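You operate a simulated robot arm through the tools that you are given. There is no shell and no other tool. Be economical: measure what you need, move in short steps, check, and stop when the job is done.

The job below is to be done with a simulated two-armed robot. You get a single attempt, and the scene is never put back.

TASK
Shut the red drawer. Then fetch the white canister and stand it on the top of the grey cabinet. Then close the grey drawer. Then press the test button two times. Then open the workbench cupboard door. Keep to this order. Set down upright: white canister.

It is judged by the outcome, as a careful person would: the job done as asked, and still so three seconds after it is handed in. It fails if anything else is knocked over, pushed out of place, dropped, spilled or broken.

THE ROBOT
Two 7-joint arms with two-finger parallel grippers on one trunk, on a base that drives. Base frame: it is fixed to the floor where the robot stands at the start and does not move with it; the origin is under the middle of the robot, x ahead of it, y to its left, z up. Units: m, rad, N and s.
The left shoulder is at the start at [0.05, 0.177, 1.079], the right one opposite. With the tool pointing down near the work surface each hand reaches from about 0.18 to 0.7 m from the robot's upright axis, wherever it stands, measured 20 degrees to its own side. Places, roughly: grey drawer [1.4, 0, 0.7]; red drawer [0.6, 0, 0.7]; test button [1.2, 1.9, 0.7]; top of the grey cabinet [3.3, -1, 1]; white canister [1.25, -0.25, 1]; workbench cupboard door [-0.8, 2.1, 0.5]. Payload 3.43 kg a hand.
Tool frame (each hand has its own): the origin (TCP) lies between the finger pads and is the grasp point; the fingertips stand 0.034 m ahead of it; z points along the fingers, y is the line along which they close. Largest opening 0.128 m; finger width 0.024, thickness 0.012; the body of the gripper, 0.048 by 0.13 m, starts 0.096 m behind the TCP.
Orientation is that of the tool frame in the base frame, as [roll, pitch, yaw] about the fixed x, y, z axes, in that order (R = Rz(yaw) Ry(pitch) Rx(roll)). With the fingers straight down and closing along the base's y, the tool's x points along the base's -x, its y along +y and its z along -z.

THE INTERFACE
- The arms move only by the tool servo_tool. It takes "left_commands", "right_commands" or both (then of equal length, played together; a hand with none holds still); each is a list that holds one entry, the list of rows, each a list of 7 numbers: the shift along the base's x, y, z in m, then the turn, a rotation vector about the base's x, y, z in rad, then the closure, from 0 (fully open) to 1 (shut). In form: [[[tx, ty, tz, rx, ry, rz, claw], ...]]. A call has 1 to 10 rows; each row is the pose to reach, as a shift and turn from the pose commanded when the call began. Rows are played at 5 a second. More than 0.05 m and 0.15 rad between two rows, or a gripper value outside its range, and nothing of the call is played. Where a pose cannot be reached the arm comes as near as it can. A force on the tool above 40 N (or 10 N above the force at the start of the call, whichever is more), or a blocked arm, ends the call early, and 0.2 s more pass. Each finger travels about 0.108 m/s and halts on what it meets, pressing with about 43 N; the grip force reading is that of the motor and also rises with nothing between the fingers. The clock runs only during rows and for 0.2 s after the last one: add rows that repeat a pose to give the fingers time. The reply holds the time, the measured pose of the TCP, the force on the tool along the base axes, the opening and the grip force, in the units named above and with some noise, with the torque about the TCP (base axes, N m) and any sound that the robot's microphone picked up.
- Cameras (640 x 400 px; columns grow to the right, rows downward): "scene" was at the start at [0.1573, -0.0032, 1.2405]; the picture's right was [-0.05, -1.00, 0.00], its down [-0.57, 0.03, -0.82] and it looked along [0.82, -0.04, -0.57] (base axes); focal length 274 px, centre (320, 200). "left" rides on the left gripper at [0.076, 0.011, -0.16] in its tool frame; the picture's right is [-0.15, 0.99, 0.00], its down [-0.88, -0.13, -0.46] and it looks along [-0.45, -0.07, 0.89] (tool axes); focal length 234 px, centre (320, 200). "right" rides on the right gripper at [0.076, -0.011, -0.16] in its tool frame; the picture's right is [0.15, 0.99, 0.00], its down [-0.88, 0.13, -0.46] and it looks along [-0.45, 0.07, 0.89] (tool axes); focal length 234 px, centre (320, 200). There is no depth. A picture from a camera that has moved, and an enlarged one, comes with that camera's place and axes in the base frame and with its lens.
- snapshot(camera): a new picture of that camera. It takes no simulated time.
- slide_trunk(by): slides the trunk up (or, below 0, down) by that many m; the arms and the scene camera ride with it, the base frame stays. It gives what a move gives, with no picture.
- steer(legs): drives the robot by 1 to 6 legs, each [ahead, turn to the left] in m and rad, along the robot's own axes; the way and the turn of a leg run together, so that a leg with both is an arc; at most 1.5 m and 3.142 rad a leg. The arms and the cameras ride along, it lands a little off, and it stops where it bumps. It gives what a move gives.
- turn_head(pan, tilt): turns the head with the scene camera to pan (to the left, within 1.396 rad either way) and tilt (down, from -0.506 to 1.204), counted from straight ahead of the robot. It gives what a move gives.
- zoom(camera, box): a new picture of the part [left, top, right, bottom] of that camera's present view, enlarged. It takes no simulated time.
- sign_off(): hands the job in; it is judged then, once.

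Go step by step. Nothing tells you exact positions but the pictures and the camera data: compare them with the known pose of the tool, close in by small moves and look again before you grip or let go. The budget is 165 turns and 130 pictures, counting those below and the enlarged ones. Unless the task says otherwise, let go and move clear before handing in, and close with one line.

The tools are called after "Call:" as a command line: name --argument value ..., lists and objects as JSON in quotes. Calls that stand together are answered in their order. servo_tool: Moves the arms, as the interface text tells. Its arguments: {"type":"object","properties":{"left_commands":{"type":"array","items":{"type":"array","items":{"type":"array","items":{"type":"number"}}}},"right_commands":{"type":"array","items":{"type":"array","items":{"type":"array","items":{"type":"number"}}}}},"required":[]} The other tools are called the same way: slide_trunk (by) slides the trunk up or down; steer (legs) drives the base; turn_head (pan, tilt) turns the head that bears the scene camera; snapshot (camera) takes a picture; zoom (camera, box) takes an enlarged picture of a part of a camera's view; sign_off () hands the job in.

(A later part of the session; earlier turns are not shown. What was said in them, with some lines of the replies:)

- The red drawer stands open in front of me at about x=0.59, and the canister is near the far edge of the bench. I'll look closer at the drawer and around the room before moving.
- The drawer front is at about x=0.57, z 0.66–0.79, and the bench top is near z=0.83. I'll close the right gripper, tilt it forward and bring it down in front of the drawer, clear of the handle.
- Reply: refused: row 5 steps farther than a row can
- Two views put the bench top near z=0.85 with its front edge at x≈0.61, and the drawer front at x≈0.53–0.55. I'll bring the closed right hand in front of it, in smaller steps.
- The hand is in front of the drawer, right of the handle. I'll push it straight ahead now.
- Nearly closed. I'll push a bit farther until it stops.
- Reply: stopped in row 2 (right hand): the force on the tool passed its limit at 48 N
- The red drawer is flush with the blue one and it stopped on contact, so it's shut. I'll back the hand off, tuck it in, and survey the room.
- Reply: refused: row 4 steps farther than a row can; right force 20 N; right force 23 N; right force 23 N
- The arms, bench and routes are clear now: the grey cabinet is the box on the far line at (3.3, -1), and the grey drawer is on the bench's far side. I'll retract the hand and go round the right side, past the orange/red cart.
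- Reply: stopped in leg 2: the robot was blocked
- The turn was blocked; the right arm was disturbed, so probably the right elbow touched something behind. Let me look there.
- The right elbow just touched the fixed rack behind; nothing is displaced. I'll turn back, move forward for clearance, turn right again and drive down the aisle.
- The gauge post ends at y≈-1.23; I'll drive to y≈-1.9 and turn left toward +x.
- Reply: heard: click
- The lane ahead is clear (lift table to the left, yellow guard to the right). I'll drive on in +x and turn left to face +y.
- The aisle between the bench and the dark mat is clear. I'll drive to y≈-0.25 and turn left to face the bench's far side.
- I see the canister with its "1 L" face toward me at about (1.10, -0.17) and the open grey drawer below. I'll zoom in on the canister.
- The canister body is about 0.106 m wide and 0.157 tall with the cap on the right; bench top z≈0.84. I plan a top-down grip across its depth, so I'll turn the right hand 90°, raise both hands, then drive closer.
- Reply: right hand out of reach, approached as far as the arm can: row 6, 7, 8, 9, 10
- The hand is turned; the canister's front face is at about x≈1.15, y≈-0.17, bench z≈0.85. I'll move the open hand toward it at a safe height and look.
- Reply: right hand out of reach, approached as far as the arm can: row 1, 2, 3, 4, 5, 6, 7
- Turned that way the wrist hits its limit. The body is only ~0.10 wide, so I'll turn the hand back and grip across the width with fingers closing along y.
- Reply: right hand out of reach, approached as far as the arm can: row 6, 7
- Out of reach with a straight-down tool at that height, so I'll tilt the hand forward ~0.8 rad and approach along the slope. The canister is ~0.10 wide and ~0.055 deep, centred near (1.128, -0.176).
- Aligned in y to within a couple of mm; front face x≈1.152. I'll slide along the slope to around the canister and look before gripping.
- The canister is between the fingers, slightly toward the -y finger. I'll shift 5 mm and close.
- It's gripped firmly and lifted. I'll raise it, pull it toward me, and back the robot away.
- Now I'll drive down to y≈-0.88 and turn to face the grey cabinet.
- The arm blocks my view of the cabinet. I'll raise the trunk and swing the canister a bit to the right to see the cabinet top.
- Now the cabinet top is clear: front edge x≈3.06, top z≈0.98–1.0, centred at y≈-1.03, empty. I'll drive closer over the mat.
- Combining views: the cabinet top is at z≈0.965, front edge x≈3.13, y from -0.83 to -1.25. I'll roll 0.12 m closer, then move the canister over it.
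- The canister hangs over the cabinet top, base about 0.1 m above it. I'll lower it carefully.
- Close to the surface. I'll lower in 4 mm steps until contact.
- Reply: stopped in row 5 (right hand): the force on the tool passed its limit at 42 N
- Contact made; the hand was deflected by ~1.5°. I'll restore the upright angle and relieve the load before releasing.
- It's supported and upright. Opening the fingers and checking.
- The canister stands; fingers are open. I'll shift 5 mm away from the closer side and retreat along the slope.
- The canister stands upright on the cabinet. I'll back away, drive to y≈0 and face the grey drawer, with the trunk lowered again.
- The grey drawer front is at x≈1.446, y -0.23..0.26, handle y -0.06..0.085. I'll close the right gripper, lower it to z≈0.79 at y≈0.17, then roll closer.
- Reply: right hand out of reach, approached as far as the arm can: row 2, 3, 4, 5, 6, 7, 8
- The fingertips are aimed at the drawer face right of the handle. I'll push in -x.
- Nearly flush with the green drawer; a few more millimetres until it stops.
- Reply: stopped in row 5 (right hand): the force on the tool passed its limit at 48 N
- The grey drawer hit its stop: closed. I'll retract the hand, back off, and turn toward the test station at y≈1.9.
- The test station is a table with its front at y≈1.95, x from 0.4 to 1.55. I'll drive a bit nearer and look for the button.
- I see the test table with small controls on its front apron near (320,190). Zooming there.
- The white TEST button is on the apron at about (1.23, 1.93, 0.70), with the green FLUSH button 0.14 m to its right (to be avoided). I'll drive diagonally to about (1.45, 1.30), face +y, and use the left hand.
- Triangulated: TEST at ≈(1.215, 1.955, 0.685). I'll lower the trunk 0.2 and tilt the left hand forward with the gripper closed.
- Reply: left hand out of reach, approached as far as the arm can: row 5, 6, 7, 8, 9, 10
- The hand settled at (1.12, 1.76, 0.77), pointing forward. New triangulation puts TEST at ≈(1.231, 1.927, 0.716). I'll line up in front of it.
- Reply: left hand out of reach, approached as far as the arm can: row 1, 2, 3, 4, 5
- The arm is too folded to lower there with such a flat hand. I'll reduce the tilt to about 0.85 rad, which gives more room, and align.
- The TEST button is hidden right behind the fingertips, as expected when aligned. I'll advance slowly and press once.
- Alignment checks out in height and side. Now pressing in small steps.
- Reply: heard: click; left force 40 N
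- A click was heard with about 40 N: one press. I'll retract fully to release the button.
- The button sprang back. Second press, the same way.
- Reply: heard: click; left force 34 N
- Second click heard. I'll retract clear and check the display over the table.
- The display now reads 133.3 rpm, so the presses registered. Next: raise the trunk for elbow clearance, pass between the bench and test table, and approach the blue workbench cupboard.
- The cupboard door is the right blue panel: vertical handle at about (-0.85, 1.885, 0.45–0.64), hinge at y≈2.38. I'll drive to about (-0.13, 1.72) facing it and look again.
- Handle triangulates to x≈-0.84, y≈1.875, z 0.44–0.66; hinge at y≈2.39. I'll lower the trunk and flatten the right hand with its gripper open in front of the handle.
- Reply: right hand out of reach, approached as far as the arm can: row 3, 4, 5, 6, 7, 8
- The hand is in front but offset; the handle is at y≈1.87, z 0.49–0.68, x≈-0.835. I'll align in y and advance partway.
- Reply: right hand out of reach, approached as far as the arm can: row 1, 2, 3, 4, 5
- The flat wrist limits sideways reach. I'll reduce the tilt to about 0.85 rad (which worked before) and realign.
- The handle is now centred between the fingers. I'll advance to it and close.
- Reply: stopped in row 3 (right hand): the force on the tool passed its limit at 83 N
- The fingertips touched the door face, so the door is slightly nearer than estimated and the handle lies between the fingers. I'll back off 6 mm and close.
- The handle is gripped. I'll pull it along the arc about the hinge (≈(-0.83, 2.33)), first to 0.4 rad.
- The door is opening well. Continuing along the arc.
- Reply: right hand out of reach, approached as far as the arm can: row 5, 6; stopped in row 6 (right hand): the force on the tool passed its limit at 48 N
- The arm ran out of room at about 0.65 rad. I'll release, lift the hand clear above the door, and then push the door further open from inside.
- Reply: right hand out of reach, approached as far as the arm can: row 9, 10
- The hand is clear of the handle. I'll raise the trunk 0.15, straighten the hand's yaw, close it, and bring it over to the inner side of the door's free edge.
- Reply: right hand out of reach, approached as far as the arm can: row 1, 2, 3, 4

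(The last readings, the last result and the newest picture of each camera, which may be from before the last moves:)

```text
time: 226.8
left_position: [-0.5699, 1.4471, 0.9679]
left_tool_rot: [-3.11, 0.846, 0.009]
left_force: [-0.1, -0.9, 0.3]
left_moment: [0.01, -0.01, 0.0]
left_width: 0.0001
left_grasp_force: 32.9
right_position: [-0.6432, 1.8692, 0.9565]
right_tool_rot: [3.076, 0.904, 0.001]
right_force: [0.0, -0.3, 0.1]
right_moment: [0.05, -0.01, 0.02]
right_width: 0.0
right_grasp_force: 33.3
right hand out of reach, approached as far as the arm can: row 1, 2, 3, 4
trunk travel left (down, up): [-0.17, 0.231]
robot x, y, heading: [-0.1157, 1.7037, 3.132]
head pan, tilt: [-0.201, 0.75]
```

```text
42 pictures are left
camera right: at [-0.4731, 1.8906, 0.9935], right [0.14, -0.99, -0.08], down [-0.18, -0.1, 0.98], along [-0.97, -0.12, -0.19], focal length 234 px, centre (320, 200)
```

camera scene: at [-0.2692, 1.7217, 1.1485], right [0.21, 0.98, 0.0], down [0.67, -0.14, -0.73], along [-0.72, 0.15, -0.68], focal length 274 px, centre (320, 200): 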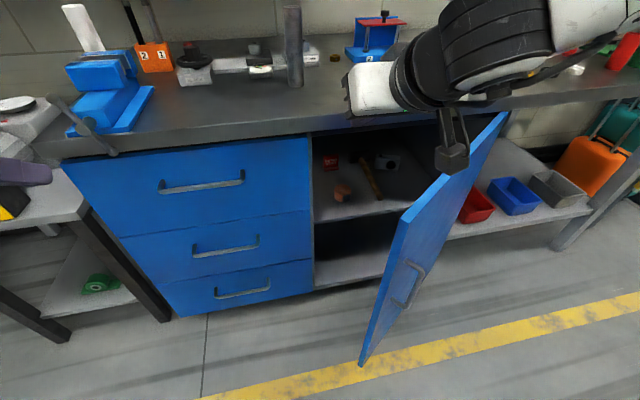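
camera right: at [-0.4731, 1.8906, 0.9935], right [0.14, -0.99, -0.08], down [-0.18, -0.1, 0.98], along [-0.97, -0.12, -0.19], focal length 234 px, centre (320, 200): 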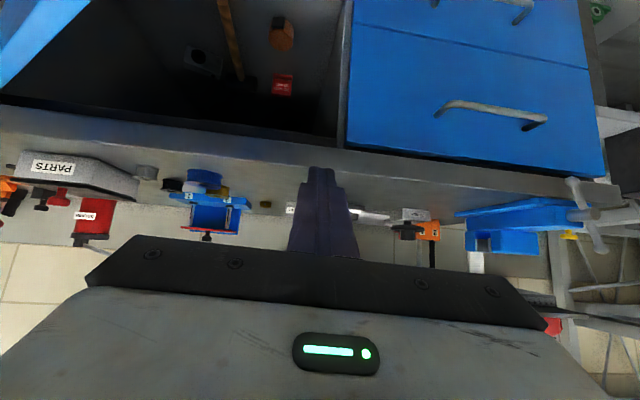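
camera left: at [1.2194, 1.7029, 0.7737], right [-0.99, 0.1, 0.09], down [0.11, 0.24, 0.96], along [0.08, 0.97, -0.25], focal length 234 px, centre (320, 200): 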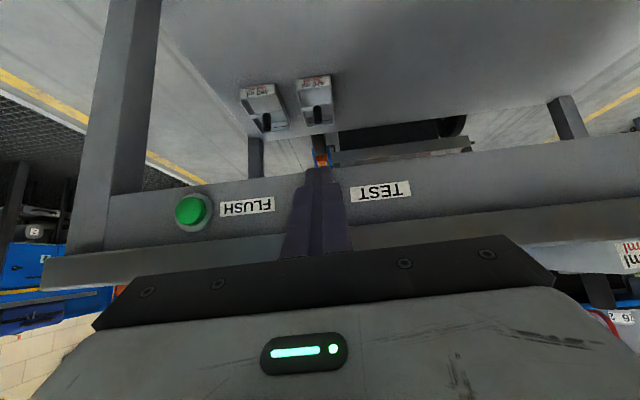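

The hand is left of the door's free edge (≈(-0.587, 1.953)), above it. I'll make it steeper and lower it to z≈0.69 on the inner side.

Call:
servo_tool --right_commands '[[[0.0, 0, 0, 0, -0.13, 0, 1], [0.0, 0, 0, 0, -0.26, 0, 1], [0, 0, -0.02, 0, -0.39, 0, 1], [0, 0, -0.06, 0, -0.5, 0, 1], [-0.01, 0, -0.1, 0, -0.5, 0, 1], [-0.02, 0, -0.14, 0, -0.5, 0, 1], [-0.02, 0, -0.18, 0, -0.5, 0, 1], [-0.02, 0, -0.22, 0, -0.5, 0, 1], [-0.02, 0, -0.26, 0, -0.5, 0, 1]]]'

Call:
snapshot --camera "scene"

Call:
snapshot --camera "right"

```text
time: 228.8
left_position: [-0.5677, 1.4449, 0.9666]
left_tool_rot: [-3.108, 0.849, 0.011]
left_force: [0.5, 0.2, 0.2]
left_moment: [0.01, 0.03, 0.03]
left_width: 0.0
left_grasp_force: 32.8
right_position: [-0.6547, 1.8822, 0.7143]
right_tool_rot: [3.072, 0.411, 0.001]
right_force: [9.1, -12.8, 14.2]
right_moment: [1.99, -0.83, -2.05]
right_width: 0.0
right_grasp_force: 33.5
right hand out of reach, approached as far as the arm can: row 9
trunk travel left (down, up): [-0.17, 0.231]
robot x, y, heading: [-0.1152, 1.7015, 3.134]
head pan, tilt: [-0.201, 0.75]
```

```text
41 pictures are left
camera scene: at [-0.2673, 1.7199, 1.1493], right [0.21, 0.98, 0.0], down [0.67, -0.14, -0.73], along [-0.72, 0.15, -0.68], focal length 274 px, centre (320, 200)
```

scene: 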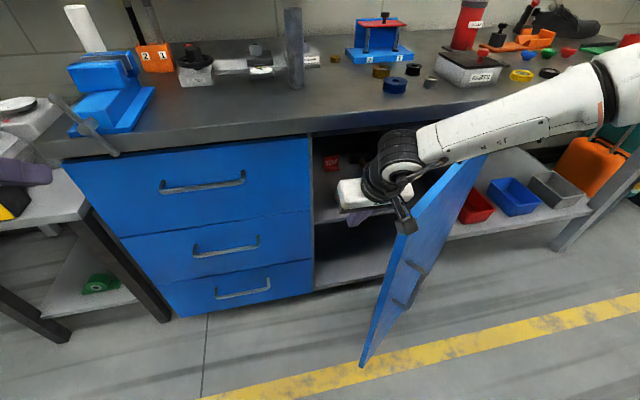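

```text
40 pictures are left
camera right: at [-0.5221, 1.9037, 0.8292], right [0.16, -0.99, 0.0], down [-0.62, -0.1, 0.77], along [-0.76, -0.13, -0.63], focal length 234 px, centre (320, 200)
```

right: 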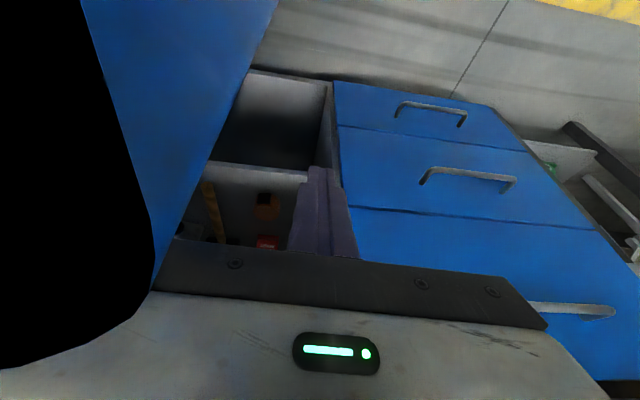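

The wrist lightly touches the top of the door's inner edge. I'll raise it 3 cm and then push toward +y to swing the door wider.

Call:
servo_tool --right_commands '[[[0, 0, 0.02, 0, 0, 0, 1], [0, 0.01, 0.03, 0, 0, 0, 1], [0, 0.035, 0.03, 0, 0, 0, 1], [0.0, 0.06, 0.03, 0, 0, 0, 1], [0.01, 0.085, 0.03, 0, 0, 0, 1], [0.02, 0.11, 0.03, 0, 0, 0, 1], [0.03, 0.135, 0.03, 0, 0, 0, 1], [0.04, 0.16, 0.03, 0, 0, 0, 1], [0.05, 0.185, 0.03, 0, 0, 0, 1], [0.06, 0.21, 0.03, 0, 0, 0, 1]]]'

Call:
snapshot --camera "scene"

Call:
snapshot --camera "right"

```text
time: 231.0
left_position: [-0.5704, 1.447, 0.967]
left_tool_rot: [-3.111, 0.847, 0.008]
left_force: [0.2, 0.6, -0.3]
left_moment: [0.02, 0.01, -0.03]
left_width: 0.0003
left_grasp_force: 33.3
right_position: [-0.5948, 2.0956, 0.7419]
right_tool_rot: [3.076, 0.403, 0.003]
right_force: [-1.1, 0.6, 0.8]
right_moment: [0.0, 0.02, -0.03]
right_width: 0.0001
right_grasp_force: 33.2
trunk travel left (down, up): [-0.17, 0.231]
robot x, y, heading: [-0.1168, 1.702, 3.131]
head pan, tilt: [-0.201, 0.75]
```

```text
39 pictures are left
camera scene: at [-0.269, 1.7219, 1.1486], right [0.21, 0.98, 0.0], down [0.67, -0.14, -0.73], along [-0.72, 0.15, -0.68], focal length 274 px, centre (320, 200)
```

scene: 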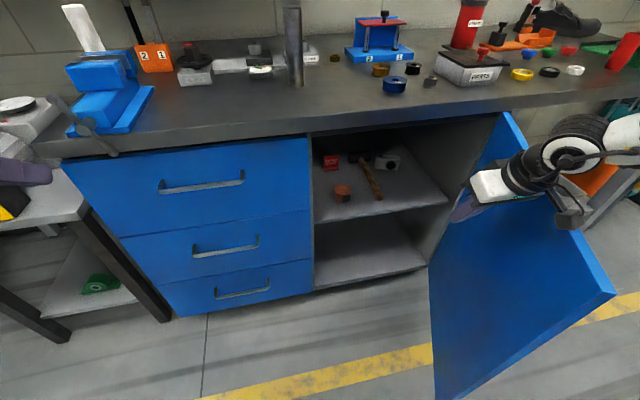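

```text
38 pictures are left
camera right: at [-0.4632, 2.1161, 0.8572], right [0.16, -0.99, 0.0], down [-0.63, -0.1, 0.77], along [-0.76, -0.13, -0.64], focal length 234 px, centre (320, 200)
```

right: 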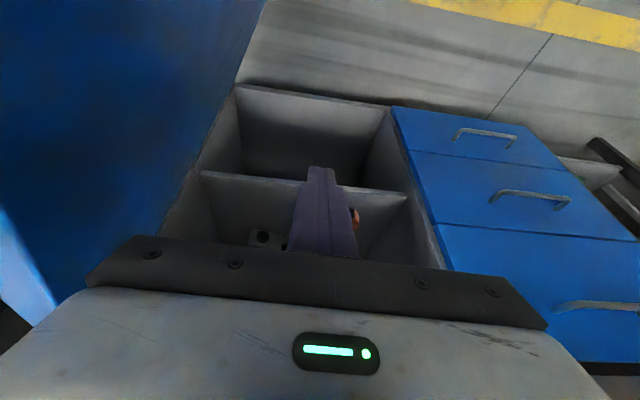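

The door stands at about 72°. One more gentle push to near 85–90°, then I'll withdraw.

Call:
servo_tool --right_commands '[[[0.01, 0.025, 0, 0, 0, 0, 1], [0.02, 0.05, 0, 0, 0, 0, 1], [0.03, 0.075, 0, 0, 0, 0, 1], [0.03, 0.09, 0, 0, 0, 0, 1]]]'

Call:
servo_tool --right_commands '[[[0, -0.04, 0, 0, 0, 0, 1], [0, -0.08, 0, 0, 0, 0, 1], [0, -0.12, 0.02, 0, 0, 0, 1], [0, -0.15, 0.05, 0, 0, 0, 1], [0, -0.18, 0.08, 0, 0, 0, 1], [0, -0.21, 0.11, 0, 0, 0, 1], [0.02, -0.23, 0.14, 0, 0, 0, 1], [0.05, -0.25, 0.16, 0, 0, 0, 1], [0.09, -0.25, 0.16, 0, 0, 0, 1], [0.13, -0.25, 0.16, 0, 0, 0, 1]]]'

Call:
snapshot --camera "scene"

```text
time: 232.0
left_position: [-0.5689, 1.4473, 0.9667]
left_tool_rot: [-3.113, 0.847, 0.009]
left_force: [0.2, 0.0, 0.5]
left_moment: [0.0, 0.03, 0.02]
left_width: 0.0
left_grasp_force: 33.3
right_position: [-0.5627, 2.1858, 0.7395]
right_tool_rot: [3.078, 0.405, 0.003]
right_force: [0.6, 0.1, 0.2]
right_moment: [-0.01, -0.02, -0.02]
right_width: 0.0
right_grasp_force: 33.1
trunk travel left (down, up): [-0.17, 0.231]
robot x, y, heading: [-0.1147, 1.7035, 3.135]
head pan, tilt: [-0.201, 0.75]
```

```text
time: 234.2
left_position: [-0.5691, 1.4464, 0.9657]
left_tool_rot: [-3.11, 0.847, 0.009]
left_force: [-0.3, 0.7, -0.2]
left_moment: [-0.02, 0.01, 0.04]
left_width: 0.0001
left_grasp_force: 33.4
right_position: [-0.4447, 1.9329, 0.9105]
right_tool_rot: [3.079, 0.402, -0.001]
right_force: [0.2, 0.0, 0.0]
right_moment: [-0.02, -0.05, 0.0]
right_width: 0.0
right_grasp_force: 33.0
right hand out of reach, approached as far as the arm can: row 10
trunk travel left (down, up): [-0.17, 0.231]
robot x, y, heading: [-0.1189, 1.7047, 3.133]
head pan, tilt: [-0.201, 0.75]
```

```text
37 pictures are left
camera scene: at [-0.2691, 1.7216, 1.1486], right [0.21, 0.98, 0.0], down [0.67, -0.14, -0.73], along [-0.72, 0.15, -0.68], focal length 274 px, centre (320, 200)
```

scene: 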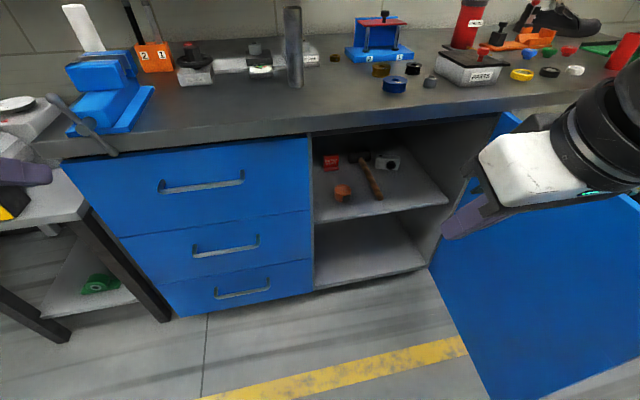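

The door stands open at about 90° and the hand is clear. One last look toward the earlier aisle to confirm nothing was disturbed there.

Call:
turn_head --pan 1.39 --tilt 0.3

Call:
snapshot --camera "scene"

Call:
turn_head --pan -0.6 --tilt 0.7

Call:
snapshot --camera "scene"

```text
time: 235.8
left_position: [-0.5692, 1.4471, 0.9667]
left_tool_rot: [-3.109, 0.847, 0.009]
left_force: [0.2, -0.1, -0.1]
left_moment: [0.01, -0.03, -0.02]
left_width: 0.0
left_grasp_force: 33.4
right_position: [-0.4446, 1.9317, 0.9103]
right_tool_rot: [3.077, 0.4, 0.002]
right_force: [0.1, 0.3, 0.7]
right_moment: [0.02, -0.03, 0.04]
right_width: 0.0
right_grasp_force: 32.8
trunk travel left (down, up): [-0.17, 0.231]
robot x, y, heading: [-0.1181, 1.7041, 3.132]
head pan, tilt: [1.389, 0.3]
```

```text
36 pictures are left
camera scene: at [-0.2057, 1.6128, 1.1889], right [-0.98, 0.19, 0.0], down [0.06, 0.29, -0.96], along [-0.18, -0.94, -0.3], focal length 274 px, centre (320, 200)
```

scene: 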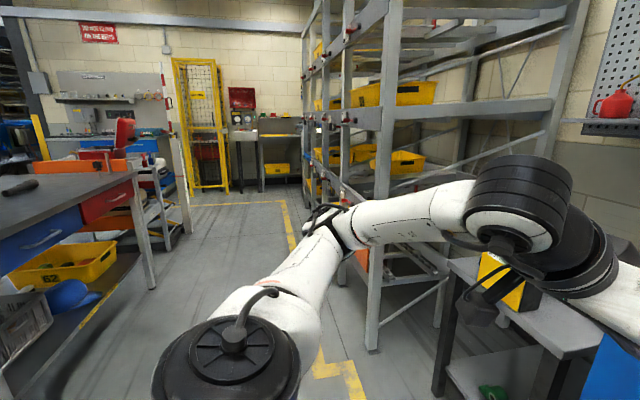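

```text
time: 237.8
left_position: [-0.5697, 1.4464, 0.9667]
left_tool_rot: [-3.11, 0.846, 0.008]
left_force: [-0.6, 0.2, 0.1]
left_moment: [0.04, -0.01, -0.01]
left_width: 0.0
left_grasp_force: 32.6
right_position: [-0.4461, 1.9321, 0.9114]
right_tool_rot: [3.077, 0.404, 0.001]
right_force: [0.4, 0.0, 0.9]
right_moment: [-0.01, 0.03, -0.01]
right_width: 0.0
right_grasp_force: 33.4
trunk travel left (down, up): [-0.17, 0.231]
robot x, y, heading: [-0.1205, 1.7037, 3.133]
head pan, tilt: [-0.6, 0.7]
```

```text
35 pictures are left
camera scene: at [-0.2577, 1.753, 1.1528], right [0.57, 0.82, 0.0], down [0.53, -0.37, -0.77], along [-0.63, 0.44, -0.64], focal length 274 px, centre (320, 200)
```

scene: 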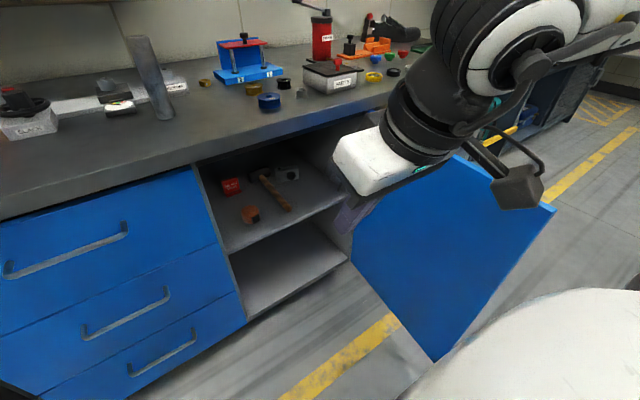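

The red drawer is still flush, the aisle is undisturbed, and the cupboard door is wide open with both hands clear. Handing in.

Call:
sign_off

```text
The job is handed in.
```

I did all five steps in the order you gave and handed the job in: the red drawer is shut, the canister is upright on the grey cabinet, the grey drawer is closed, the test button was pressed twice, and the cupboard door is open at about 90°. Early on, the right elbow briefly touched the fixed rack behind the robot, and I saw nothing displaced there.
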